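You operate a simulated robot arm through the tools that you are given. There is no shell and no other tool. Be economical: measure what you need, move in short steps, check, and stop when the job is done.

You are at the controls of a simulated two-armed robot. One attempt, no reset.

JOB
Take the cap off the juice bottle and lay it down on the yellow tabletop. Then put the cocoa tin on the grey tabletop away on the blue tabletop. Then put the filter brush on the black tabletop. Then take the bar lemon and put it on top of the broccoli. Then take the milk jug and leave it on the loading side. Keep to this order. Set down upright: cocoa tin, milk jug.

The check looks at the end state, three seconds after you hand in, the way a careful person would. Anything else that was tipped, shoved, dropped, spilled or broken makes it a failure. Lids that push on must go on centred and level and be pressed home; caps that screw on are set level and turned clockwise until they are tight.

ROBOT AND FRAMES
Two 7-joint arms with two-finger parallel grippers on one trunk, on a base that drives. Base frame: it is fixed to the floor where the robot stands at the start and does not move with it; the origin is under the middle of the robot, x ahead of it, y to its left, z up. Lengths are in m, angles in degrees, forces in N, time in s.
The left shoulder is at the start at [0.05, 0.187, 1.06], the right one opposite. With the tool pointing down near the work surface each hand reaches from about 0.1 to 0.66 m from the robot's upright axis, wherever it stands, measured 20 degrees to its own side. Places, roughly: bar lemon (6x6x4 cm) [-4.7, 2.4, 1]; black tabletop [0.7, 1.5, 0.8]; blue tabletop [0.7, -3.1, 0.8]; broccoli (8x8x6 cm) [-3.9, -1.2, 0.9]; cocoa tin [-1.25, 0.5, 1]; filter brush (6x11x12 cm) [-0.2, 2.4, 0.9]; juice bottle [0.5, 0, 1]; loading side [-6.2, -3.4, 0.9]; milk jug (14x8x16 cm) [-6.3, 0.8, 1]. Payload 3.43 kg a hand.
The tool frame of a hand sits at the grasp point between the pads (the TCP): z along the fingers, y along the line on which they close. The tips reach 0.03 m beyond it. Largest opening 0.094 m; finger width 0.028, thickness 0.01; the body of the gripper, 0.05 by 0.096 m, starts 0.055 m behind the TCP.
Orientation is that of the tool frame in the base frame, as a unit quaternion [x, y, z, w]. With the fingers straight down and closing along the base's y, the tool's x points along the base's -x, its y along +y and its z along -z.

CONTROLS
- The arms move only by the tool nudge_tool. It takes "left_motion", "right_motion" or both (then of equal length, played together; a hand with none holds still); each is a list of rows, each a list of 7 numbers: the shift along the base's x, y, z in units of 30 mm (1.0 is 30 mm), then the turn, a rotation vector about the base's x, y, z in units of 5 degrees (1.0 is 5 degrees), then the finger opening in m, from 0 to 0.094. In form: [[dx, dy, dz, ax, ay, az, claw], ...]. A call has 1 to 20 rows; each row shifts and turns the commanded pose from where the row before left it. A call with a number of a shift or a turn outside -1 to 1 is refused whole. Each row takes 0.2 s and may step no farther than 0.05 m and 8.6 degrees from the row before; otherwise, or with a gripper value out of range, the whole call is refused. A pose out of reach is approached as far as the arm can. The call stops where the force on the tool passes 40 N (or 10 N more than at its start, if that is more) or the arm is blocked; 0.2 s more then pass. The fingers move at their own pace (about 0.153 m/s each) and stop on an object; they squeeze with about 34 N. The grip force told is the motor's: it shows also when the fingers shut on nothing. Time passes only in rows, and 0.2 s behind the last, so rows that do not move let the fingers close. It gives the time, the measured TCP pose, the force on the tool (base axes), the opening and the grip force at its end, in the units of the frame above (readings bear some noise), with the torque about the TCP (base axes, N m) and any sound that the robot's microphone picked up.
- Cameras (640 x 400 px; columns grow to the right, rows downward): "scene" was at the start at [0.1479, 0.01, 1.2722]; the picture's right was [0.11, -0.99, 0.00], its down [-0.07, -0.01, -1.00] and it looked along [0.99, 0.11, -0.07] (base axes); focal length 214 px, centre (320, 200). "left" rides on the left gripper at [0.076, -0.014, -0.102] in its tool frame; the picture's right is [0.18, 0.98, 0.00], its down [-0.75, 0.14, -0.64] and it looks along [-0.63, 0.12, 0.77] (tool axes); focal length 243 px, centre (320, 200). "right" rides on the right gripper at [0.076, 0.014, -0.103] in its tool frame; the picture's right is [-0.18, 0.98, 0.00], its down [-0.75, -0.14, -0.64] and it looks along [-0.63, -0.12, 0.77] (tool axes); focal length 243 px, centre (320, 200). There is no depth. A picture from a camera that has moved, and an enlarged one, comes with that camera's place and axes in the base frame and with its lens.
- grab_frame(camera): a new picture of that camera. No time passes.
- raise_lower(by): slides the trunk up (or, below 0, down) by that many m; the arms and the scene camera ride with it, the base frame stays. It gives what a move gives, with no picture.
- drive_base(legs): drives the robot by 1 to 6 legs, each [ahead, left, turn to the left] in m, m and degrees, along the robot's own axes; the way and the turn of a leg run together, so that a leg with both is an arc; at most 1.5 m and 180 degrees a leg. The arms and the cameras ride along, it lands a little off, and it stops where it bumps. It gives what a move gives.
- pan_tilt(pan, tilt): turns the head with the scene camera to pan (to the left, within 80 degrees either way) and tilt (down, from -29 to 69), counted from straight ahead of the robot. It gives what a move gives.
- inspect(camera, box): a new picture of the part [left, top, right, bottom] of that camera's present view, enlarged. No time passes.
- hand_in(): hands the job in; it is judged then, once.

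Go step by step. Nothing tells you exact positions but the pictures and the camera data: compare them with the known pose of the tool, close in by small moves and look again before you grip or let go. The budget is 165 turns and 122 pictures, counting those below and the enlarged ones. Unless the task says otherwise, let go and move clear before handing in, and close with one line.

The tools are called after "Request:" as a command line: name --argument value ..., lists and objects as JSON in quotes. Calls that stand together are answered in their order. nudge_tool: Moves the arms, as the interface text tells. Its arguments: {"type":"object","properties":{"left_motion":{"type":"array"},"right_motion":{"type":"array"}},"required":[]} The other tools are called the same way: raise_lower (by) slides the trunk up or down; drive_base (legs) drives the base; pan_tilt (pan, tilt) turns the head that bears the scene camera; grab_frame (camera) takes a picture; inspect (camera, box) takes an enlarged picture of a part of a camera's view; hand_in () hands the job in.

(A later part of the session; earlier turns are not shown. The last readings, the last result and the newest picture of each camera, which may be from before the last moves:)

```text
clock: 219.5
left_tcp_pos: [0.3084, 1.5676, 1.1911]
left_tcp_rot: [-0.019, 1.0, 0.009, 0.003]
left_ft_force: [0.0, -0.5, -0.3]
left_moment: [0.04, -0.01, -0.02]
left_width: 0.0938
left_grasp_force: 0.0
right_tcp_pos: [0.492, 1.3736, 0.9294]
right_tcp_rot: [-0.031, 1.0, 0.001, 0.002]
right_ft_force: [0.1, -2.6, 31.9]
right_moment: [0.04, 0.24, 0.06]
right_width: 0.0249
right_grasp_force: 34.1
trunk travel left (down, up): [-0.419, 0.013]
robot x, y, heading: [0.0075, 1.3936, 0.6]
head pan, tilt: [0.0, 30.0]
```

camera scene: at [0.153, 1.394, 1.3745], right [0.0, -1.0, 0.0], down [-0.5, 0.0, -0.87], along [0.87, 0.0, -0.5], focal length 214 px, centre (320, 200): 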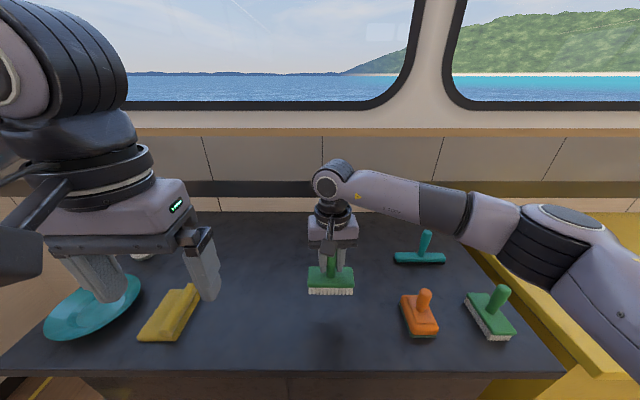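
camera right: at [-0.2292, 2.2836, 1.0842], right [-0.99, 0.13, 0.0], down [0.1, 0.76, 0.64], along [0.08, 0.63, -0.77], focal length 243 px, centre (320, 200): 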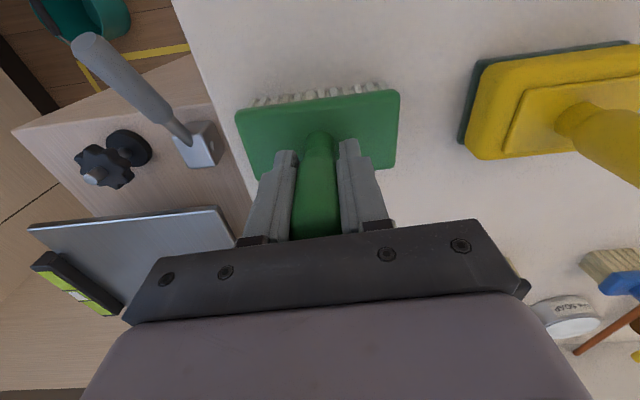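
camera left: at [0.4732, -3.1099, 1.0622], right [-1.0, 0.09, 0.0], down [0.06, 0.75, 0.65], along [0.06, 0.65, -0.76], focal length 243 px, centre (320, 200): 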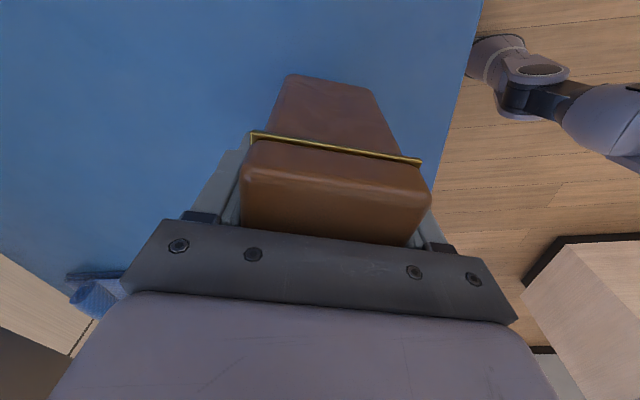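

It is seated with 32 N, a bit firm. I'll ease up, open and lift off.

Request:
nudge_tool --right_motion '[[0, 0, 0.09, 0, 0, 0, 0.01], [0, 0, 0, 0, 0, 0, 0.05], [0, 0, 0, 0, 0, 0, 0.08], [0, 0, 0.4, 0, 0, 0, 0.08], [0, 0, 0.9, 0, 0, 0, 0.08], [0, 0, 0.9, 0, 0, 0, 0.08], [0, 0, 0.9, 0, 0, 0, 0.08], [0, 0, 0.9, 0, 0, 0, 0.08], [-0.6, -0.4, 0.9, 0, 0, 0, 0.09], [-0.8, -0.5, 0.6, 0, 0, 0, 0.09], [-0.8, -0.5, 0.6, 0, 0, 0, 0.09], [-0.8, -0.5, 0.6, 0, 0, 0, 0.09], [-0.8, -0.5, 0.6, 0, 0, 0, 0.09], [-0.8, -0.5, 0.6, 0, 0, 0, 0.09], [-0.8, -0.5, 0.6, 0, 0, 0, 0.09], [-0.6, -0.5, 0, 0, 0, 0, 0.09]]'

Request:
grab_frame --camera "scene"

```text
clock: 222.9
left_tcp_pos: [0.3094, 1.5679, 1.1883]
left_tcp_rot: [-0.02, 1.0, 0.008, 0.002]
left_ft_force: [-0.1, 0.5, -0.3]
left_moment: [-0.04, -0.05, 0.03]
left_width: 0.0938
left_grasp_force: 0.1
right_tcp_pos: [0.3121, 1.2546, 1.1831]
right_tcp_rot: [-0.029, 1.0, -0.001, -0.002]
right_ft_force: [-0.5, 0.7, -0.4]
right_moment: [0.0, -0.01, 0.0]
right_width: 0.0901
right_grasp_force: 0.2
trunk travel left (down, up): [-0.419, 0.013]
robot x, y, heading: [0.0047, 1.3934, 0.3]
head pan, tilt: [0.0, 30.0]
```

```text
51 pictures are left
camera scene: at [0.1528, 1.3935, 1.3745], right [0.0, -1.0, 0.0], down [-0.5, 0.0, -0.87], along [0.87, 0.0, -0.5], focal length 214 px, centre (320, 200)
```

scene: 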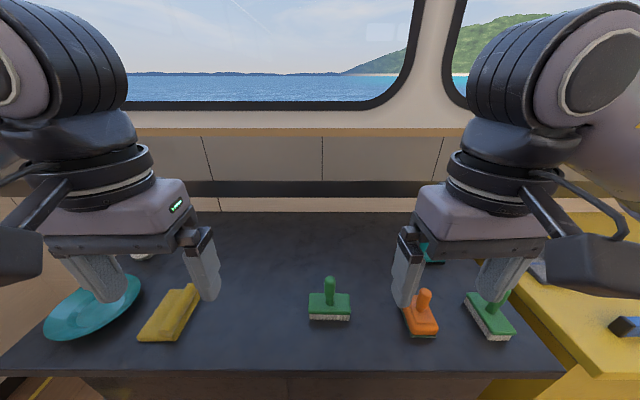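

The filter brush stands on the black table. Next is the lemon at about [-4.7, 2.4], so I'll back off, turn around and look down the aisle.

Request:
drive_base --legs '[[-0.4, 0, 0], [0, 0, 90], [0, 0, 90]]'

Request:
pan_tilt --pan 0 --tilt 20

Request:
grab_frame --camera "scene"

```text
clock: 233.0
left_tcp_pos: [-0.6974, 1.2181, 1.1886]
left_tcp_rot: [1.0, 0.018, -0.002, 0.009]
left_ft_force: [0.1, 0.3, -0.7]
left_moment: [-0.02, 0.0, -0.02]
left_width: 0.0939
left_grasp_force: 0.0
right_tcp_pos: [-0.6977, 1.5319, 1.1817]
right_tcp_rot: [1.0, 0.029, 0.001, 0.0]
right_ft_force: [0.7, 0.3, 0.4]
right_moment: [0.03, 0.01, 0.02]
right_width: 0.09
right_grasp_force: 0.0
trunk travel left (down, up): [-0.419, 0.013]
robot x, y, heading: [-0.3915, 1.3897, -179.8]
head pan, tilt: [0.0, 30.0]
```

```text
clock: 233.7
left_tcp_pos: [-0.6956, 1.2188, 1.1888]
left_tcp_rot: [1.0, 0.017, -0.002, 0.008]
left_ft_force: [-0.5, -0.5, 0.6]
left_moment: [0.03, 0.0, -0.02]
left_width: 0.0939
left_grasp_force: 0.0
right_tcp_pos: [-0.6982, 1.5311, 1.1819]
right_tcp_rot: [1.0, 0.028, 0.002, -0.001]
right_ft_force: [-0.5, 0.1, -0.2]
right_moment: [0.0, -0.01, -0.02]
right_width: 0.0899
right_grasp_force: 0.0
trunk travel left (down, up): [-0.419, 0.013]
robot x, y, heading: [-0.3929, 1.391, -180.0]
head pan, tilt: [0.0, 20.0]
```

```text
50 pictures are left
camera scene: at [-0.5453, 1.3917, 1.3905], right [0.0, 1.0, 0.0], down [0.34, 0.0, -0.94], along [-0.94, 0.0, -0.34], focal length 214 px, centre (320, 200)
```

scene: 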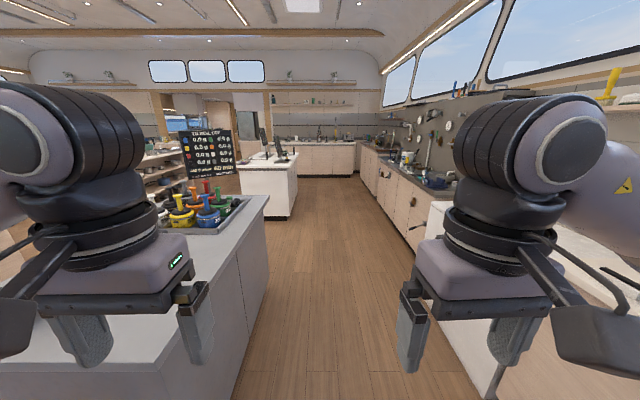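

The aisle is clear. I'll drive down it at y about 1.5.

Request:
drive_base --legs '[[1.5, -0.12, 0], [1.5, 0, 0], [1.1, 0, 0]]'

Request:
pan_tilt --pan -60 --tilt 25

Request:
grab_frame --camera "scene"

```text
refused: leg 1 is longer than a leg can be; nothing moved
```

```text
clock: 235.0
left_tcp_pos: [-0.6967, 1.2186, 1.1893]
left_tcp_rot: [1.0, 0.017, -0.003, 0.009]
left_ft_force: [0.0, 0.1, -0.6]
left_moment: [0.01, 0.01, 0.01]
left_width: 0.0939
left_grasp_force: 0.0
right_tcp_pos: [-0.6985, 1.5319, 1.1821]
right_tcp_rot: [1.0, 0.029, 0.002, 0.0]
right_ft_force: [0.7, -0.9, 0.2]
right_moment: [0.03, 0.03, -0.01]
right_width: 0.0901
right_grasp_force: 0.0
trunk travel left (down, up): [-0.419, 0.013]
robot x, y, heading: [-0.3929, 1.3925, -179.9]
head pan, tilt: [-60.0, 25.0]
```

```text
49 pictures are left
camera scene: at [-0.4984, 1.4715, 1.3825], right [0.86, 0.5, 0.0], down [0.21, -0.37, -0.91], along [-0.45, 0.78, -0.42], focal length 214 px, centre (320, 200)
```

scene: 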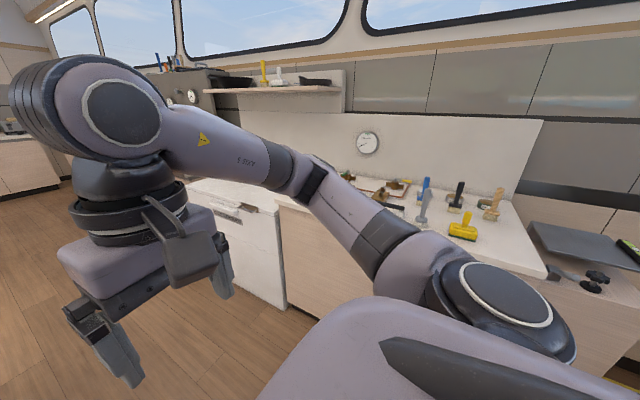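

Request:
drive_base --legs '[[1.4, -0.12, 0], [1.4, 0, 0], [1.3, 0, 0], [0, 0, -88]]'

Request:
pan_tilt --pan 0 --tilt 25

Request:
grab_frame --camera "scene"

```text
clock: 258.5
left_tcp_pos: [-4.6773, 1.8591, 1.1886]
left_tcp_rot: [0.725, -0.689, -0.009, 0.005]
left_ft_force: [-0.8, 0.5, -0.2]
left_moment: [0.02, 0.01, 0.01]
left_width: 0.0938
left_grasp_force: 0.0
right_tcp_pos: [-4.3654, 1.8666, 1.183]
right_tcp_rot: [0.732, -0.681, 0.001, 0.001]
right_ft_force: [-0.8, -0.1, 0.3]
right_moment: [-0.03, 0.02, 0.0]
right_width: 0.0899
right_grasp_force: 0.1
trunk travel left (down, up): [-0.419, 0.013]
robot x, y, heading: [-4.4995, 1.5596, 91.2]
head pan, tilt: [-60.0, 25.0]
```

```text
clock: 259.8
left_tcp_pos: [-4.6788, 1.8599, 1.1893]
left_tcp_rot: [0.724, -0.689, -0.008, 0.005]
left_ft_force: [0.1, 0.9, -0.3]
left_moment: [-0.04, -0.02, 0.02]
left_width: 0.094
left_grasp_force: 0.1
right_tcp_pos: [-4.3663, 1.8663, 1.1834]
right_tcp_rot: [0.733, -0.68, 0.002, 0.001]
right_ft_force: [-0.1, -0.8, -0.5]
right_moment: [0.0, 0.0, -0.01]
right_width: 0.0902
right_grasp_force: 0.0
trunk travel left (down, up): [-0.419, 0.013]
robot x, y, heading: [-4.5019, 1.557, 90.9]
head pan, tilt: [0.0, 25.0]
```

```text
48 pictures are left
camera scene: at [-4.505, 1.708, 1.3825], right [1.0, 0.02, 0.0], down [0.01, -0.42, -0.91], along [-0.01, 0.91, -0.42], focal length 214 px, centre (320, 200)
```

scene: 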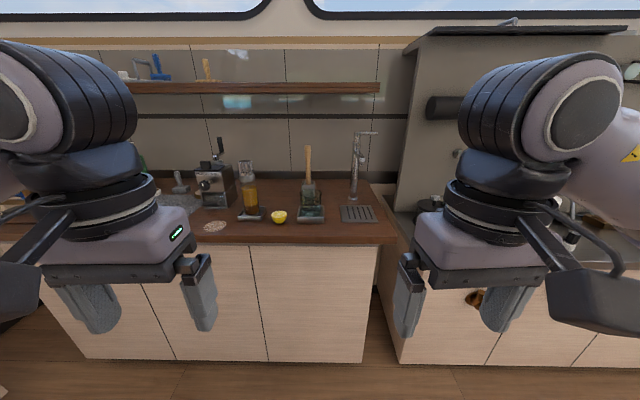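

Request:
inspect --camera "scene" --box '[190, 130, 390, 250]'

Request:
drive_base --legs '[[0.35, 0, 0]]'

Request:
pan_tilt --pan 0 --tilt 40

Request:
grab_frame --camera "scene"

Request:
grab_frame --camera "left"

```text
3.20 times, centred on (290, 190) of scene
camera zoom: at [-4.505, 1.708, 1.3825], right [1.0, 0.02, 0.0], down [0.01, -0.42, -0.91], along [-0.01, 0.91, -0.42], focal length 686 px, centre (416, 232)
```

zoom: 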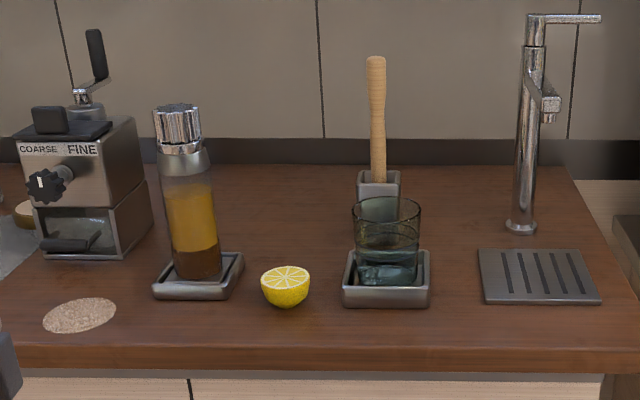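

```text
clock: 262.1
left_tcp_pos: [-4.6839, 2.2098, 1.1886]
left_tcp_rot: [0.725, -0.689, -0.008, 0.004]
left_ft_force: [0.0, -0.6, -0.1]
left_moment: [-0.01, -0.03, -0.02]
left_width: 0.0941
left_grasp_force: 0.0
right_tcp_pos: [-4.372, 2.2141, 1.1841]
right_tcp_rot: [0.733, -0.68, 0.001, 0.001]
right_ft_force: [0.7, 0.1, 0.1]
right_moment: [-0.02, -0.01, -0.02]
right_width: 0.0899
right_grasp_force: 0.1
trunk travel left (down, up): [-0.419, 0.013]
robot x, y, heading: [-4.5082, 1.9073, 90.8]
head pan, tilt: [0.0, 25.0]
```

```text
clock: 262.9
left_tcp_pos: [-4.6843, 2.2077, 1.1882]
left_tcp_rot: [0.725, -0.689, -0.007, 0.004]
left_ft_force: [0.1, 0.8, -0.7]
left_moment: [0.0, 0.0, 0.0]
left_width: 0.0942
left_grasp_force: 0.1
right_tcp_pos: [-4.3693, 2.2142, 1.1825]
right_tcp_rot: [0.733, -0.681, 0.001, 0.001]
right_ft_force: [-0.1, 0.2, -0.5]
right_moment: [-0.02, 0.02, -0.01]
right_width: 0.0899
right_grasp_force: 0.0
trunk travel left (down, up): [-0.419, 0.013]
robot x, y, heading: [-4.5059, 1.9055, 90.7]
head pan, tilt: [0.0, 40.0]
```

```text
46 pictures are left
camera scene: at [-4.5104, 2.0496, 1.3592], right [1.0, 0.02, 0.0], down [0.01, -0.64, -0.77], along [-0.01, 0.77, -0.64], focal length 214 px, centre (320, 200)
```

scene: 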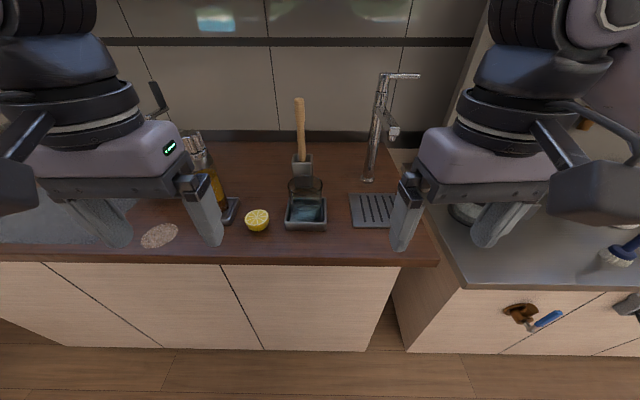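

```text
45 pictures are left
camera left: at [-4.6641, 2.1321, 1.2901], right [-0.97, -0.23, 0.02], down [-0.17, 0.74, 0.65], along [-0.16, 0.63, -0.76], focal length 243 px, centre (320, 200)
```

left: 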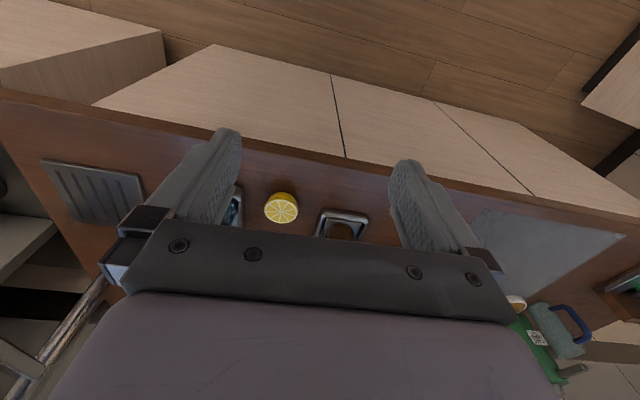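

The bar lemon half lies between two trays at about [-4.668, 2.419], top near z 0.985. I'll bring the left hand over it, turned so it closes front-to-back between the trays.

Request:
nudge_tool --left_motion '[[0.2, 0, 0, 0, 0, 1, 0.094], [0.2, 0, 0, 0, 0, 1, 0.094], [0.13, 0, 0, 0, 0, 1, 0.094], [0, 0.3, 0, 0, 0, 1, 0.094], [0, 0.6, -0.2, 0, 0, 1, 0.094], [0, 0.6, -0.2, 0, 0, 1, 0.094], [0, 0.6, -0.2, 0, 0, 1, 0.094], [0, 0.6, -0.2, 0, 0, 1, 0.094], [0, 0.6, -0.2, 0, 0, 1, 0.094], [0, 0.6, -0.2, 0, 0, 1, 0.094], [0, 0.6, -0.2, 0, 0, 1, 0.094], [0, 0.6, -0.2, 0, 0, 1, 0.094], [0, 0.6, -0.2, 0, 0, 1, 0.094], [0, 0.6, -0.2, 0, 0, 1, 0.094], [0, 0.6, 0, 0, 0, 0, 0.094], [0, 0, 0, 0, 0, 0, 0.094]]'

Request:
grab_frame --camera "left"

Request:
inspect --camera "scene" --box '[180, 130, 360, 270]'

```text
clock: 266.3
left_tcp_pos: [-4.6699, 2.414, 1.1295]
left_tcp_rot: [0.989, -0.148, -0.005, 0.008]
left_ft_force: [0.1, 0.6, 0.4]
left_moment: [0.0, -0.03, 0.0]
left_width: 0.094
left_grasp_force: 0.0
right_tcp_pos: [-4.3716, 2.2139, 1.1827]
right_tcp_rot: [0.732, -0.681, 0.001, 0.001]
right_ft_force: [-0.2, 0.1, 0.2]
right_moment: [-0.02, 0.0, 0.03]
right_width: 0.0898
right_grasp_force: 0.0
trunk travel left (down, up): [-0.419, 0.013]
robot x, y, heading: [-4.5114, 1.9059, 90.9]
head pan, tilt: [0.0, 40.0]
```

```text
44 pictures are left
camera left: at [-4.5898, 2.4074, 1.2302], right [-0.11, -0.99, 0.02], down [-0.76, 0.1, 0.65], along [-0.65, 0.06, -0.76], focal length 243 px, centre (320, 200)
```

left: 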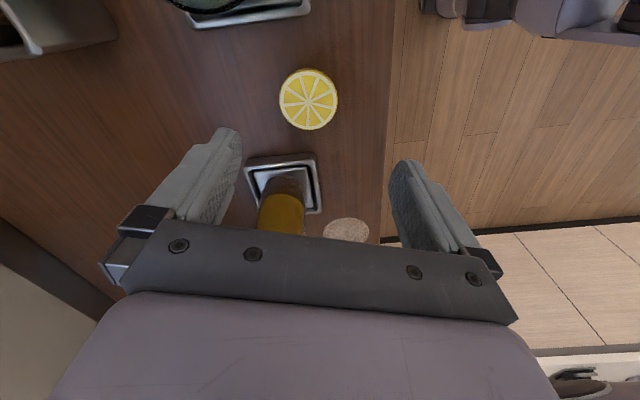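

```text
2.86 times, centred on (270, 200) of scene
camera zoom: at [-4.5105, 2.0495, 1.3592], right [1.0, 0.02, 0.0], down [0.01, -0.64, -0.77], along [-0.01, 0.77, -0.64], focal length 613 px, centre (463, 200)
```

zoom: 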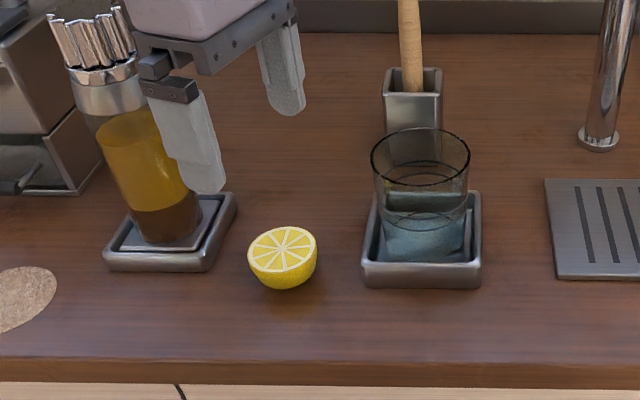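

The lemon top is at [-4.670, 2.423, 0.984]. I'll make a small y correction and descend carefully.

Request:
nudge_tool --left_motion '[[0, 0.32, -0.7, 0, 0, 0, 0.094], [0, 0, -0.8, 0, 0, 0, 0.094], [0, 0, -0.8, 0, 0, 0, 0.094], [0, 0, -0.8, 0, 0, 0, 0.094], [0, 0, -0.8, 0, 0, 0, 0.094], [0, 0, -0.5, 0, 0, 0, 0.094], [0, 0, 0, 0, 0, 0, 0.094]]'

Request:
inspect --camera "scene" --box '[180, 130, 360, 270]'

Request:
grab_frame --camera "left"

```text
clock: 267.9
left_tcp_pos: [-4.6692, 2.4248, 0.9968]
left_tcp_rot: [0.989, -0.149, -0.004, 0.008]
left_ft_force: [-0.3, 0.8, 0.2]
left_moment: [0.0, -0.01, 0.03]
left_width: 0.0939
left_grasp_force: 0.1
right_tcp_pos: [-4.3711, 2.2149, 1.1826]
right_tcp_rot: [0.732, -0.681, 0.002, 0.001]
right_ft_force: [0.1, 0.6, -0.1]
right_moment: [0.0, -0.05, 0.01]
right_width: 0.0899
right_grasp_force: 0.0
trunk travel left (down, up): [-0.419, 0.013]
robot x, y, heading: [-4.5079, 1.9068, 90.7]
head pan, tilt: [0.0, 40.0]
```

```text
2.86 times, centred on (270, 200) of scene
camera zoom: at [-4.5104, 2.0496, 1.3592], right [1.0, 0.02, 0.0], down [0.01, -0.64, -0.77], along [-0.01, 0.77, -0.64], focal length 613 px, centre (463, 200)
```

zoom: 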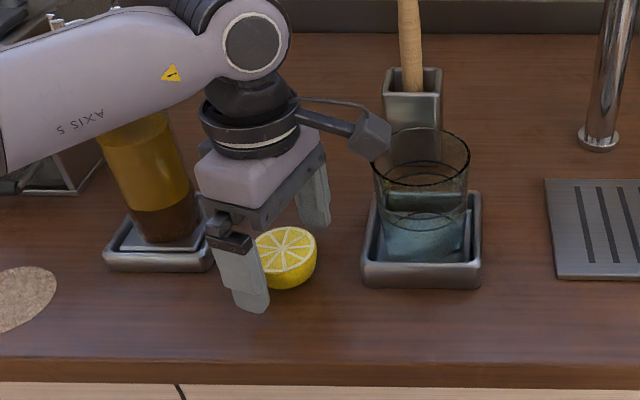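

```text
41 pictures are left
camera left: at [-4.5899, 2.417, 1.0981], right [-0.11, -0.99, 0.02], down [-0.76, 0.1, 0.65], along [-0.65, 0.06, -0.76], focal length 243 px, centre (320, 200)
```

left: 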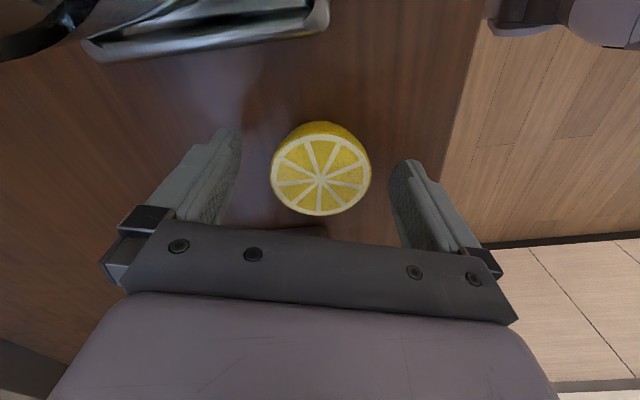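

The fingers straddle the lemon. I'll lower 12 mm more and close.

Request:
nudge_tool --left_motion '[[0, 0, -0.25, 0, 0, 0, 0.094], [0, 0, -0.2, 0, 0, 0, 0.094], [0, 0, 0, 0, 0, 0, 0.075], [0, 0, 0, 0, 0, 0, 0.06], [0, 0, 0, 0, 0, 0, 0.045], [0, 0, 0, 0, 0, 0, 0.045]]'

Request:
grab_frame --camera "left"

```text
clock: 269.3
left_tcp_pos: [-4.6679, 2.4254, 0.983]
left_tcp_rot: [0.989, -0.15, -0.004, 0.008]
left_ft_force: [0.6, -0.9, 0.2]
left_moment: [0.0, -0.02, -0.01]
left_width: 0.0569
left_grasp_force: 33.8
right_tcp_pos: [-4.372, 2.215, 1.1838]
right_tcp_rot: [0.732, -0.681, 0.001, 0.001]
right_ft_force: [0.2, 0.5, -0.8]
right_moment: [0.04, 0.01, -0.01]
right_width: 0.0898
right_grasp_force: 0.0
trunk travel left (down, up): [-0.419, 0.013]
robot x, y, heading: [-4.5051, 1.9048, 90.7]
head pan, tilt: [0.0, 40.0]
```

```text
40 pictures are left
camera left: at [-4.5899, 2.4173, 1.0847], right [-0.11, -0.99, 0.02], down [-0.76, 0.1, 0.65], along [-0.65, 0.06, -0.76], focal length 243 px, centre (320, 200)
```

left: 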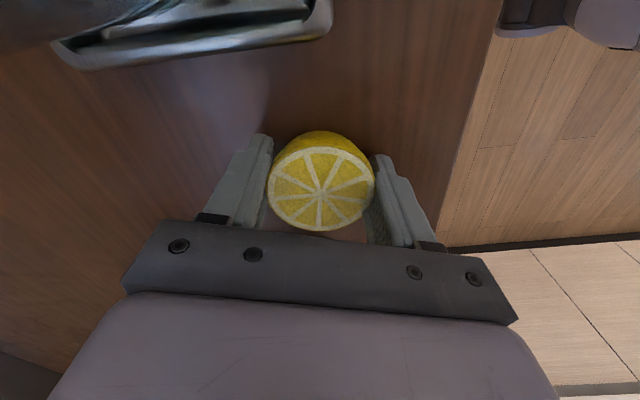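

The lemon is held (57 mm). I'll lift straight up, draw it back, and then leave the counter.

Request:
nudge_tool --left_motion '[[0, 0, 0.4, 0, 0, 0, 0.045], [0, 0, 0.9, 0, 0, 0, 0.045], [0, 0, 0.9, 0, 0, 0, 0.045], [0, 0, 0.9, 0, 0, 0, 0.045], [0, 0, 0.9, 0, 0, 0, 0.045], [0, 0, 0.9, 0, 0, 0, 0.045], [0, 0, 0.9, 0, 0, 0, 0.045], [0, -0.8, 0.1, 0, 0, 0, 0.045], [0, -0.9, 0.1, 0, 0, 0, 0.045], [0, -0.9, 0.1, 0, 0, 0, 0.045], [0, -0.9, 0.1, 0, 0, 0, 0.045], [0, -0.9, 0.1, 0, 0, 0, 0.045], [0, -0.9, 0.1, 0, 0, 0, 0.045]]'

Request:
drive_base --legs '[[-0.45, 0, 0], [0, 0, -90]]'

Request:
pan_tilt --pan -45 --tilt 20

Request:
grab_frame --camera "scene"

```text
clock: 272.1
left_tcp_pos: [-4.6677, 2.2652, 1.1775]
left_tcp_rot: [0.989, -0.149, -0.004, 0.009]
left_ft_force: [-0.5, -0.1, -0.7]
left_moment: [-0.01, 0.01, 0.0]
left_width: 0.0569
left_grasp_force: 34.2
right_tcp_pos: [-4.3728, 2.2138, 1.1826]
right_tcp_rot: [0.732, -0.681, 0.001, 0.001]
right_ft_force: [0.7, 0.1, -1.5]
right_moment: [0.0, -0.04, 0.02]
right_width: 0.0901
right_grasp_force: 0.0
trunk travel left (down, up): [-0.419, 0.013]
robot x, y, heading: [-4.5043, 1.9067, 90.9]
head pan, tilt: [0.0, 40.0]
```

```text
clock: 278.6
left_tcp_pos: [-4.1391, 1.6131, 1.1757]
left_tcp_rot: [-0.592, 0.806, 0.008, -0.003]
left_ft_force: [0.3, -0.4, -0.9]
left_moment: [-0.03, -0.03, 0.02]
left_width: 0.057
left_grasp_force: 33.4
right_tcp_pos: [-4.1919, 1.3165, 1.1831]
right_tcp_rot: [-0.035, 0.999, 0.0, -0.002]
right_ft_force: [-0.2, 0.2, -0.1]
right_moment: [-0.03, 0.0, 0.01]
right_width: 0.0899
right_grasp_force: 0.0
trunk travel left (down, up): [-0.419, 0.013]
robot x, y, heading: [-4.4997, 1.4543, 0.7]
head pan, tilt: [0.0, 40.0]
```

```text
clock: 279.7
left_tcp_pos: [-4.1403, 1.6141, 1.1767]
left_tcp_rot: [-0.593, 0.805, 0.008, -0.003]
left_ft_force: [0.3, -0.6, -0.6]
left_moment: [0.01, 0.0, 0.02]
left_width: 0.0569
left_grasp_force: 33.6
right_tcp_pos: [-4.1923, 1.3167, 1.1824]
right_tcp_rot: [-0.035, 0.999, 0.0, -0.002]
right_ft_force: [-0.4, 1.1, 0.8]
right_moment: [-0.02, 0.01, -0.01]
right_width: 0.0897
right_grasp_force: 0.1
trunk travel left (down, up): [-0.419, 0.013]
robot x, y, heading: [-4.4984, 1.4535, 0.6]
head pan, tilt: [-45.0, 20.0]
```

```text
39 pictures are left
camera scene: at [-4.3767, 1.3888, 1.3905], right [-0.7, -0.72, 0.0], down [-0.25, 0.24, -0.94], along [0.67, -0.66, -0.34], focal length 214 px, centre (320, 200)
```

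scene: 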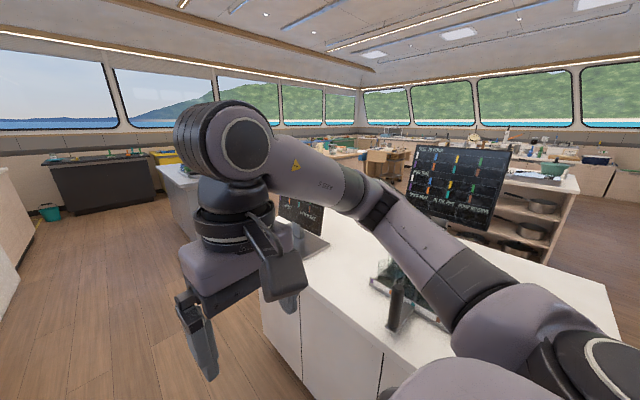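

The kiosk spans roughly x -4.6 to -3.3, so I'll go round its east end: ahead to x about -2.75, then turn right and drive down.

Request:
drive_base --legs '[[1.4, 0, 0], [0.35, 0, 0], [0, 0, -90], [1.3, 0, 0]]'

Request:
pan_tilt --pan -40 --tilt 20

Request:
grab_frame --camera "scene"

```text
clock: 298.5
left_tcp_pos: [-2.5727, -0.1756, 1.1762]
left_tcp_rot: [0.153, 0.988, 0.008, 0.004]
left_ft_force: [0.3, 0.2, -0.7]
left_moment: [-0.02, -0.03, 0.01]
left_width: 0.0567
left_grasp_force: 33.8
right_tcp_pos: [-2.8675, -0.1225, 1.1832]
right_tcp_rot: [0.684, 0.73, 0.001, -0.002]
right_ft_force: [-0.1, -0.3, 0.7]
right_moment: [0.01, 0.01, -0.04]
right_width: 0.0898
right_grasp_force: 0.0
trunk travel left (down, up): [-0.419, 0.013]
robot x, y, heading: [-2.7303, 0.1835, -89.4]
head pan, tilt: [-45.0, 20.0]
```

```text
clock: 299.2
left_tcp_pos: [-2.5716, -0.1766, 1.1765]
left_tcp_rot: [0.154, 0.988, 0.009, 0.004]
left_ft_force: [0.2, -0.5, 0.0]
left_moment: [-0.01, -0.03, 0.0]
left_width: 0.0568
left_grasp_force: 34.4
right_tcp_pos: [-2.8675, -0.1213, 1.1819]
right_tcp_rot: [0.684, 0.73, 0.001, -0.001]
right_ft_force: [0.0, 0.8, -0.3]
right_moment: [-0.01, 0.01, 0.04]
right_width: 0.09
right_grasp_force: 0.0
trunk travel left (down, up): [-0.419, 0.013]
robot x, y, heading: [-2.7295, 0.1884, -89.2]
head pan, tilt: [-40.0, 20.0]
```

```text
38 pictures are left
camera scene: at [-2.7907, 0.055, 1.3906], right [-0.77, 0.64, 0.0], down [0.22, 0.26, -0.94], along [-0.6, -0.72, -0.34], focal length 214 px, centre (320, 200)
```

scene: 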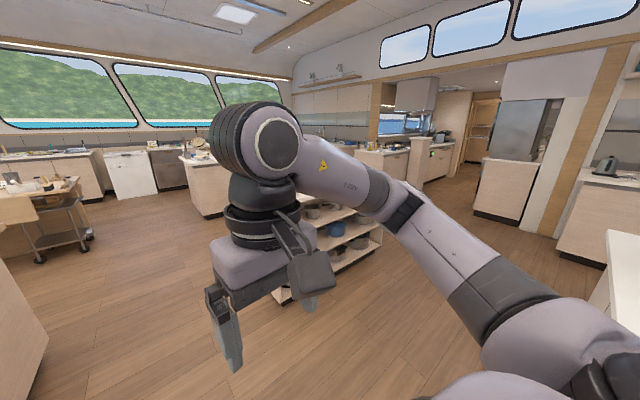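

The shelf unit's front is at y about -1.15, so I'll go round to stand in front of it near x -4.0.

Request:
drive_base --legs '[[0.62, 0, -0.6], [0, -1.25, 0]]'

Request:
pan_tilt --pan 0 --tilt 30

Request:
grab_frame --camera "scene"

```text
clock: 313.5
left_tcp_pos: [-3.8309, -0.7968, 1.1756]
left_tcp_rot: [0.157, 0.988, 0.009, 0.003]
left_ft_force: [-0.2, -0.7, -0.3]
left_moment: [0.0, 0.02, 0.0]
left_width: 0.0567
left_grasp_force: 34.4
right_tcp_pos: [-4.1265, -0.74, 1.1831]
right_tcp_rot: [0.688, 0.726, 0.001, -0.002]
right_ft_force: [-0.8, -0.9, -1.0]
right_moment: [0.0, 0.0, 0.05]
right_width: 0.0899
right_grasp_force: 0.0
trunk travel left (down, up): [-0.419, 0.013]
robot x, y, heading: [-3.9884, -0.4356, -90.1]
head pan, tilt: [-40.0, 20.0]
```

```text
clock: 314.6
left_tcp_pos: [-3.831, -0.7978, 1.1767]
left_tcp_rot: [0.157, 0.988, 0.008, 0.004]
left_ft_force: [1.0, -0.6, -0.3]
left_moment: [-0.01, 0.0, 0.0]
left_width: 0.0568
left_grasp_force: 34.4
right_tcp_pos: [-4.1264, -0.7405, 1.1838]
right_tcp_rot: [0.687, 0.727, 0.001, -0.001]
right_ft_force: [-0.8, 0.8, -0.4]
right_moment: [0.0, 0.02, 0.01]
right_width: 0.0902
right_grasp_force: 0.1
trunk travel left (down, up): [-0.419, 0.013]
robot x, y, heading: [-3.9853, -0.4353, -90.1]
head pan, tilt: [0.0, 30.0]
```

```text
37 pictures are left
camera scene: at [-3.9882, -0.5828, 1.3745], right [-1.0, 0.0, 0.0], down [0.0, 0.5, -0.87], along [0.0, -0.87, -0.5], focal length 214 px, centre (320, 200)
```

scene: 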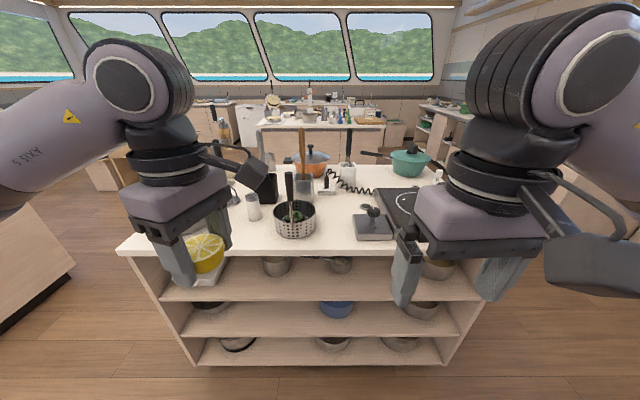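

Request:
inspect --camera "scene" --box '[240, 120, 400, 260]'

Request:
grab_frame --camera "right"

```text
2.86 times, centred on (320, 190) of scene
camera zoom: at [-3.9882, -0.5828, 1.3745], right [-1.0, 0.0, 0.0], down [0.0, 0.5, -0.87], along [0.0, -0.87, -0.5], focal length 613 px, centre (320, 229)
```

zoom: 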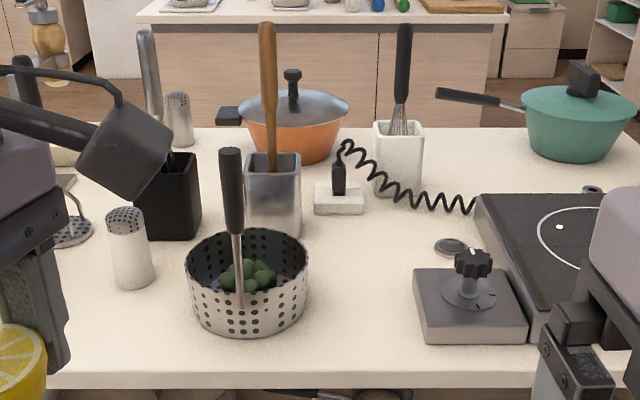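

```text
35 pictures are left
camera right: at [-4.1167, -0.6618, 1.2869], right [0.99, -0.13, 0.0], down [-0.1, -0.76, 0.64], along [-0.08, -0.63, -0.77], focal length 243 px, centre (320, 200)
```

right: 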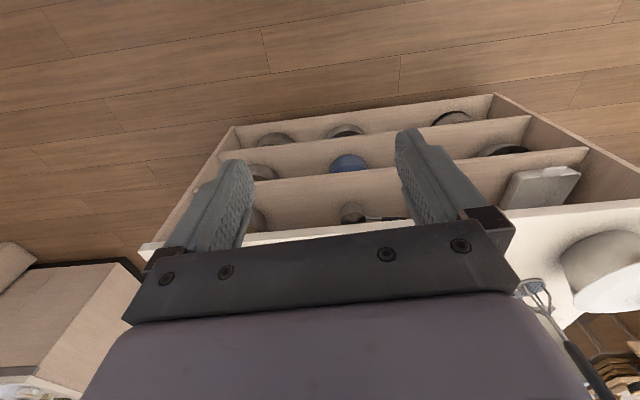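

The broccoli lies inside a perforated basket near [-3.90, -1.22], which has an upright handle. I'll move closer and look down into it.

Request:
drive_base --legs '[[0.25, 0, 0]]'

Request:
pan_tilt --pan 5 --tilt 50

Request:
grab_frame --camera "scene"

Request:
grab_frame --camera "left"

```text
clock: 316.4
left_tcp_pos: [-3.8319, -1.0482, 1.1768]
left_tcp_rot: [0.158, 0.987, 0.008, 0.004]
left_ft_force: [0.5, 0.0, -0.9]
left_moment: [0.0, -0.01, 0.0]
left_width: 0.0567
left_grasp_force: 33.8
right_tcp_pos: [-4.1284, -0.9897, 1.1821]
right_tcp_rot: [0.688, 0.726, 0.002, -0.002]
right_ft_force: [-0.2, 0.0, -0.7]
right_moment: [0.02, 0.0, -0.01]
right_width: 0.0901
right_grasp_force: 0.1
trunk travel left (down, up): [-0.419, 0.013]
robot x, y, heading: [-3.9899, -0.6833, -90.3]
head pan, tilt: [0.0, 30.0]
```

```text
clock: 317.3
left_tcp_pos: [-3.8323, -1.0477, 1.1766]
left_tcp_rot: [0.158, 0.987, 0.008, 0.004]
left_ft_force: [0.5, -0.1, -0.3]
left_moment: [-0.01, 0.01, -0.02]
left_width: 0.0567
left_grasp_force: 34.1
right_tcp_pos: [-4.1266, -0.9891, 1.1832]
right_tcp_rot: [0.687, 0.726, 0.0, -0.001]
right_ft_force: [-0.5, 0.3, -0.4]
right_moment: [0.0, 0.01, 0.02]
right_width: 0.0898
right_grasp_force: 0.1
trunk travel left (down, up): [-0.419, 0.013]
robot x, y, heading: [-3.9801, -0.6853, -89.9]
head pan, tilt: [5.0, 50.0]
```

```text
34 pictures are left
camera scene: at [-3.9819, -0.8196, 1.345], right [-1.0, -0.08, 0.0], down [-0.06, 0.76, -0.64], along [0.05, -0.64, -0.77], focal length 214 px, centre (320, 200)
```

scene: 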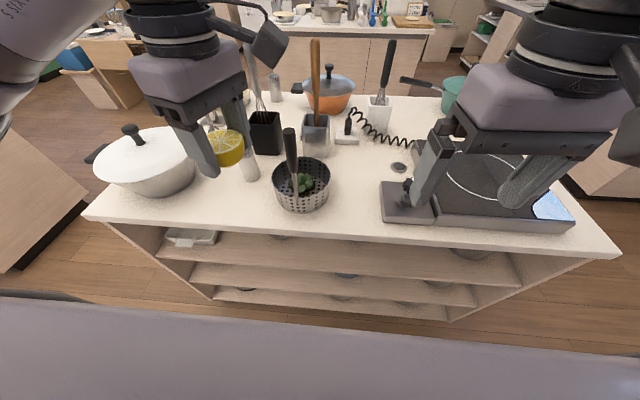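

```text
33 pictures are left
camera left: at [-3.9096, -1.0388, 1.2771], right [0.13, 0.99, 0.02], down [0.75, -0.11, 0.65], along [0.64, -0.07, -0.76], focal length 243 px, centre (320, 200)
```

left: 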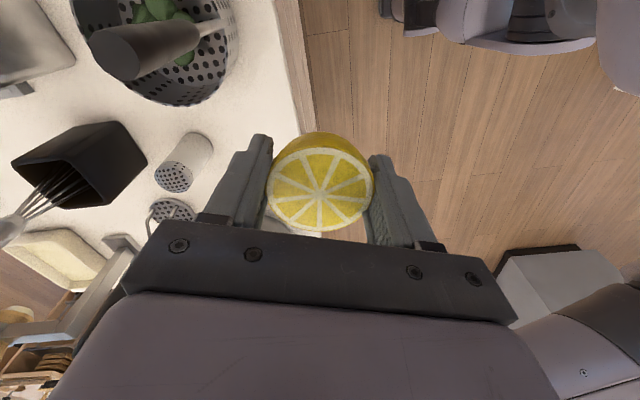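

Request:
inspect --camera "scene" --box '[240, 110, 360, 230]'

Request:
inspect --camera "left" --box '[40, 0, 260, 130]'

```text
3.33 times, centred on (300, 170) of scene
camera zoom: at [-3.9819, -0.8196, 1.345], right [-1.0, -0.08, 0.0], down [-0.06, 0.76, -0.64], along [0.05, -0.64, -0.77], focal length 715 px, centre (387, 300)
```

zoom: 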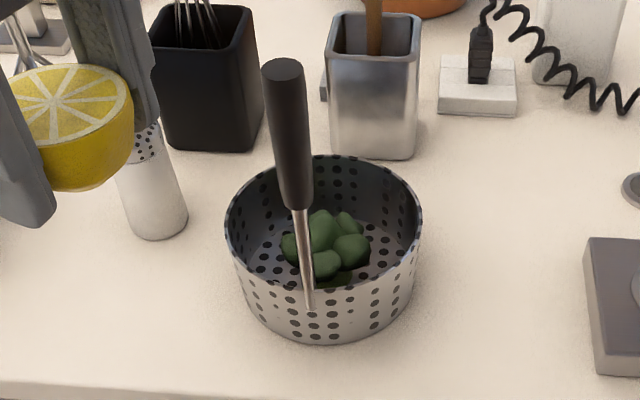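

```text
2.91 times, centred on (150, 65) of left
camera zoom: at [-3.9096, -1.0388, 1.2771], right [0.13, 0.99, 0.02], down [0.75, -0.11, 0.65], along [0.64, -0.07, -0.76], focal length 706 px, centre (814, 593)
```

zoom: 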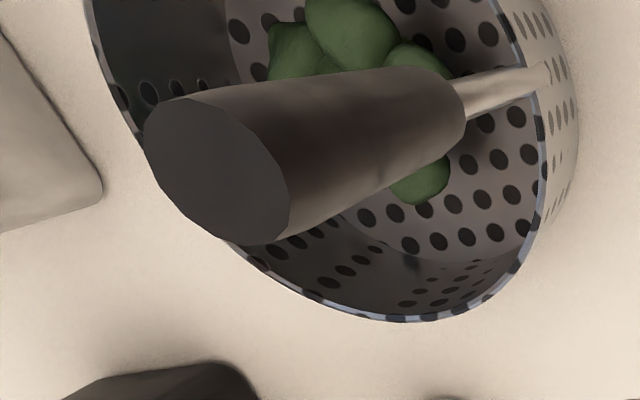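

The basket centre is near [-3.90, -1.24]; its handle stands at [-3.897, -1.165] up to z 1.115, and the broccoli top is near z 0.927. To keep hand and camera clear of the handle I'll turn the wrist further counter-clockwise.

Request:
nudge_tool --left_motion '[[0, 0, 0.2, 0, 0, 1, 0.045], [0, 0, 0.2, 0, 0, 1, 0.045], [0, 0, 0.2, 0, 0, 1, 0.045], [0, 0, 0, 0, 0, 1, 0.045], [0, 0, 0, 0, 0, 1, 0.045], [0, 0, 0, 0, 0, 1, 0.045], [0, 0, 0, 0, 0, 1, 0.045], [0, 0, 0, 0, 0, 1, 0.045], [0, 0, 0, 0, 0, 1, 0.045], [0, 0, 0, 0, 0, 1, 0.045], [0, 0, 0, 0, 0, 1, 0.045], [0, 0, 0, 0, 0, 1, 0.045], [0, 0, 0, 0, 0, 1, 0.045], [0, 0, 0, 0, 0, 1, 0.045], [0, 0, 0, 0, 0, 1, 0.045], [0, 0, 0, 0, 0, 1, 0.045]]'

```text
clock: 320.7
left_tcp_pos: [-3.8315, -1.0474, 1.1943]
left_tcp_rot: [-0.514, 0.858, 0.009, -0.002]
left_ft_force: [-0.4, 0.8, -1.1]
left_moment: [-0.01, 0.0, 0.03]
left_width: 0.0568
left_grasp_force: 33.6
right_tcp_pos: [-4.1258, -0.9894, 1.1843]
right_tcp_rot: [0.688, 0.726, 0.001, -0.002]
right_ft_force: [0.9, 0.1, 0.4]
right_moment: [-0.04, -0.03, -0.02]
right_width: 0.09
right_grasp_force: 0.1
trunk travel left (down, up): [-0.419, 0.013]
robot x, y, heading: [-3.9873, -0.6868, -90.4]
head pan, tilt: [5.0, 50.0]
```

The wrist made the turn. I'll move over the broccoli at height and check.

Request:
nudge_tool --left_motion '[[-0.29, -0.8, 0, 0, 0, 0, 0.045], [-0.29, -0.8, 0, 0, 0, 0, 0.045], [-0.29, -0.8, 0, 0, 0, 0, 0.045], [-0.29, -0.8, 0, 0, 0, 0, 0.045], [-0.29, -0.8, 0, 0, 0, 0, 0.045], [-0.29, -0.8, 0, 0, 0, 0, 0.045], [-0.29, -0.8, 0, 0, 0, 0, 0.045], [-0.29, -0.78, 0, 0, 0, 0, 0.045], [0, 0, 0, 0, 0, 0, 0.045]]'

Request:
grab_frame --camera "left"

Request:
inspect --camera "scene" --box '[220, 80, 380, 230]'

```text
clock: 322.7
left_tcp_pos: [-3.9027, -1.2385, 1.1942]
left_tcp_rot: [-0.513, 0.858, 0.009, -0.002]
left_ft_force: [0.2, -0.3, -0.7]
left_moment: [0.02, -0.01, -0.01]
left_width: 0.0569
left_grasp_force: 34.0
right_tcp_pos: [-4.1263, -0.9913, 1.1823]
right_tcp_rot: [0.688, 0.725, 0.001, -0.002]
right_ft_force: [0.0, 0.9, 0.6]
right_moment: [0.0, -0.04, -0.04]
right_width: 0.0901
right_grasp_force: 0.0
trunk travel left (down, up): [-0.419, 0.013]
robot x, y, heading: [-3.9862, -0.6831, -90.1]
head pan, tilt: [5.0, 50.0]
```

```text
30 pictures are left
camera left: at [-3.9231, -1.3135, 1.2953], right [-0.95, 0.3, 0.02], down [0.24, 0.72, 0.65], along [0.18, 0.62, -0.76], focal length 243 px, centre (320, 200)
```

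left: 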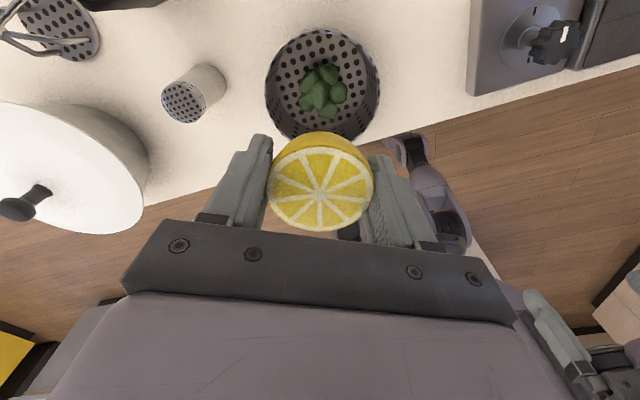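

```text
2.67 times, centred on (300, 155) of scene
camera zoom: at [-3.9816, -0.8194, 1.345], right [-1.0, -0.09, 0.0], down [-0.07, 0.76, -0.64], along [0.05, -0.64, -0.77], focal length 572 px, centre (373, 320)
```

zoom: 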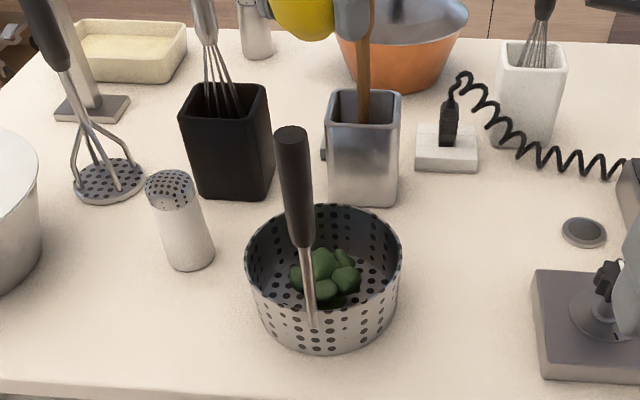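

Combining both views puts the broccoli centre at about [-3.902, -1.215], top near z 0.935. I'll shift slightly and descend to just above it, then look.

Request:
nudge_tool --left_motion '[[0, 0.45, -0.5, 0, 0, 0, 0.045], [0, 0, -0.8, 0, 0, 0, 0.045], [0, 0, -0.8, 0, 0, 0, 0.045], [0, 0, -0.8, 0, 0, 0, 0.045], [0, 0, -0.8, 0, 0, 0, 0.045], [0, 0, -0.8, 0, 0, 0, 0.045], [0, 0, -0.5, 0, 0, 0, 0.045], [0, 0, 0, 0, 0, 0, 0.045]]'

Request:
inspect --camera "scene" --box '[220, 80, 380, 230]'

Request:
grab_frame --camera "left"

```text
clock: 324.5
left_tcp_pos: [-3.9012, -1.2253, 1.0425]
left_tcp_rot: [-0.514, 0.858, 0.009, -0.002]
left_ft_force: [-0.3, 0.0, -0.9]
left_moment: [-0.01, 0.01, 0.0]
left_width: 0.057
left_grasp_force: 33.7
right_tcp_pos: [-4.1275, -0.99, 1.1829]
right_tcp_rot: [0.687, 0.726, 0.001, -0.001]
right_ft_force: [0.8, 0.5, 0.2]
right_moment: [0.02, -0.02, 0.0]
right_width: 0.0897
right_grasp_force: 0.1
trunk travel left (down, up): [-0.419, 0.013]
robot x, y, heading: [-3.9871, -0.6817, -90.2]
head pan, tilt: [5.0, 50.0]
```

```text
2.67 times, centred on (300, 155) of scene
camera zoom: at [-3.9819, -0.8195, 1.345], right [-1.0, -0.09, 0.0], down [-0.07, 0.76, -0.64], along [0.05, -0.64, -0.77], focal length 572 px, centre (373, 320)
```

zoom: 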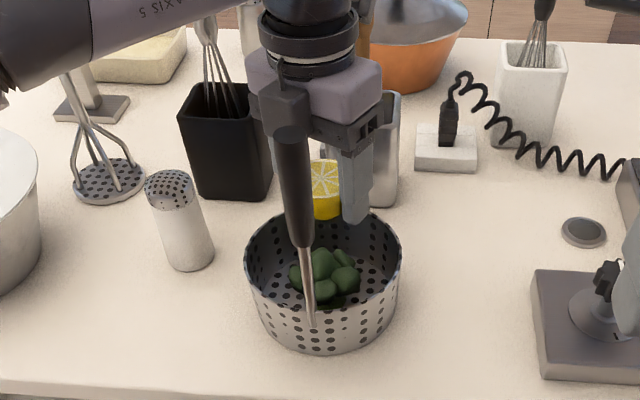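

```text
27 pictures are left
camera left: at [-3.9236, -1.3004, 1.1443], right [-0.95, 0.3, 0.02], down [0.24, 0.72, 0.65], along [0.18, 0.62, -0.76], focal length 243 px, centre (320, 200)
```

left: 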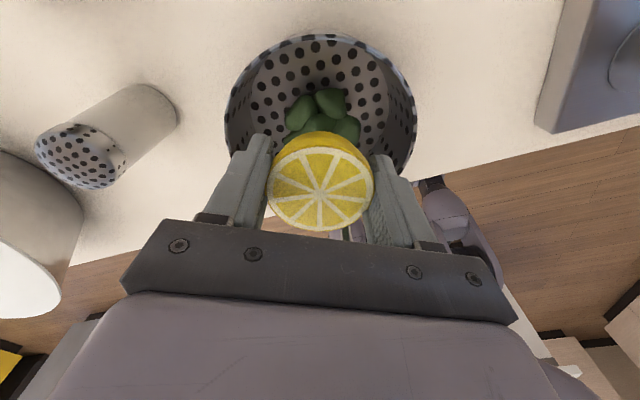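

The lemon is lined up with the broccoli and clear of the handle. I'll lower slowly.

Request:
nudge_tool --left_motion '[[0, 0.12, -0.4, 0, 0, 0, 0.045], [0, 0, -0.4, 0, 0, 0, 0.045], [0, 0, -0.4, 0, 0, 0, 0.045], [0, 0, -0.3, 0, 0, 0, 0.045], [0, 0, 0, 0, 0, 0, 0.045]]'

Request:
inspect --camera "scene" --box '[250, 110, 350, 220]'

```text
clock: 325.7
left_tcp_pos: [-3.9017, -1.2217, 0.9986]
left_tcp_rot: [-0.514, 0.858, 0.009, -0.002]
left_ft_force: [0.4, 0.5, -1.1]
left_moment: [0.0, 0.05, 0.01]
left_width: 0.0567
left_grasp_force: 33.7
right_tcp_pos: [-4.1271, -0.9909, 1.1815]
right_tcp_rot: [0.688, 0.726, 0.001, -0.001]
right_ft_force: [-0.5, 0.5, -0.3]
right_moment: [0.0, 0.01, -0.02]
right_width: 0.09
right_grasp_force: 0.1
trunk travel left (down, up): [-0.419, 0.013]
robot x, y, heading: [-3.9906, -0.6862, -90.2]
head pan, tilt: [5.0, 50.0]
```

```text
3.64 times, centred on (300, 165) of scene
camera zoom: at [-3.9819, -0.8195, 1.345], right [-1.0, -0.09, 0.0], down [-0.07, 0.76, -0.64], along [0.05, -0.64, -0.77], focal length 780 px, centre (393, 327)
```

zoom: 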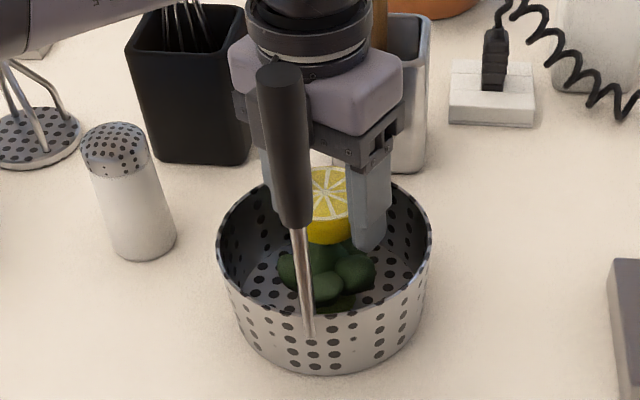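

Request:
nudge_tool --left_motion '[[0, 0, -0.25, 0, 0, 0, 0.045], [0, 0, -0.2, 0, 0, 0, 0.045], [0, 0, -0.15, 0, 0, 0, 0.045], [0, 0, 0, 0, 0, 0, 0.045]]'

Request:
inspect --camera "scene" --box '[250, 110, 350, 220]'

```text
clock: 326.7
left_tcp_pos: [-3.9018, -1.2217, 0.9867]
left_tcp_rot: [-0.514, 0.858, 0.005, -0.006]
left_ft_force: [3.9, -0.6, 35.8]
left_moment: [0.23, -0.29, -0.05]
left_width: 0.0566
left_grasp_force: 33.5
right_tcp_pos: [-4.1272, -0.9877, 1.1845]
right_tcp_rot: [0.688, 0.726, 0.0, 0.0]
right_ft_force: [0.3, 0.1, -0.2]
right_moment: [-0.03, 0.02, -0.01]
right_width: 0.0899
right_grasp_force: 0.0
trunk travel left (down, up): [-0.419, 0.013]
robot x, y, heading: [-3.9866, -0.6831, -90.1]
head pan, tilt: [5.0, 50.0]
```

```text
3.64 times, centred on (300, 165) of scene
camera zoom: at [-3.982, -0.8164, 1.3455], right [-1.0, -0.09, 0.0], down [-0.07, 0.76, -0.65], along [0.05, -0.64, -0.76], focal length 780 px, centre (393, 327)
```

zoom: 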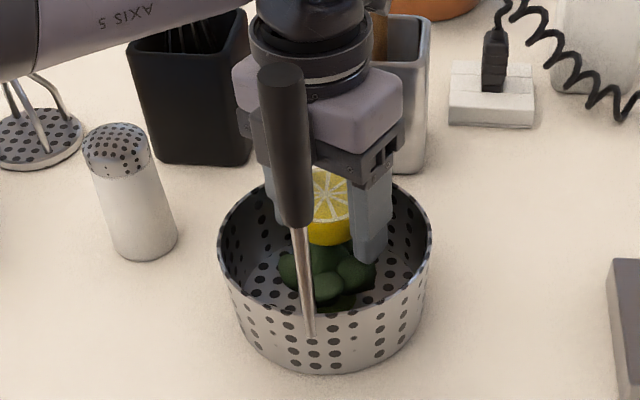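

Firm contact; the lemon rests on the broccoli. I'll ease the pressure off before opening.

Request:
nudge_tool --left_motion '[[0, 0, 0.12, 0, 0, 0, 0.045], [0, 0, 0, 0, 0, 0, 0.045]]'

```text
clock: 327.3
left_tcp_pos: [-3.9023, -1.2209, 0.9881]
left_tcp_rot: [-0.513, 0.858, 0.007, -0.004]
left_ft_force: [1.9, -3.5, 23.8]
left_moment: [0.05, -0.16, -0.02]
left_width: 0.0568
left_grasp_force: 34.5
right_tcp_pos: [-4.1279, -0.9889, 1.1831]
right_tcp_rot: [0.688, 0.726, 0.001, -0.001]
right_ft_force: [0.8, -0.6, -0.4]
right_moment: [-0.03, 0.0, -0.01]
right_width: 0.0901
right_grasp_force: 0.1
trunk travel left (down, up): [-0.419, 0.013]
robot x, y, heading: [-3.9858, -0.6844, -90.0]
head pan, tilt: [5.0, 50.0]
```

Request:
nudge_tool --left_motion '[[0, 0, 0.16, 0, 0, 0, 0.045], [0, 0, 0, 0, 0, 0, 0.045]]'

```text
clock: 327.9
left_tcp_pos: [-3.9015, -1.2214, 0.987]
left_tcp_rot: [-0.514, 0.858, 0.01, 0.0]
left_ft_force: [-0.8, -0.4, -0.5]
left_moment: [0.03, -0.02, 0.03]
left_width: 0.0569
left_grasp_force: 34.2
right_tcp_pos: [-4.127, -0.9896, 1.1822]
right_tcp_rot: [0.687, 0.726, 0.001, -0.002]
right_ft_force: [-0.3, 0.6, -0.4]
right_moment: [0.0, 0.0, -0.03]
right_width: 0.0898
right_grasp_force: 0.1
trunk travel left (down, up): [-0.419, 0.013]
robot x, y, heading: [-3.989, -0.6865, -90.2]
head pan, tilt: [5.0, 50.0]
```

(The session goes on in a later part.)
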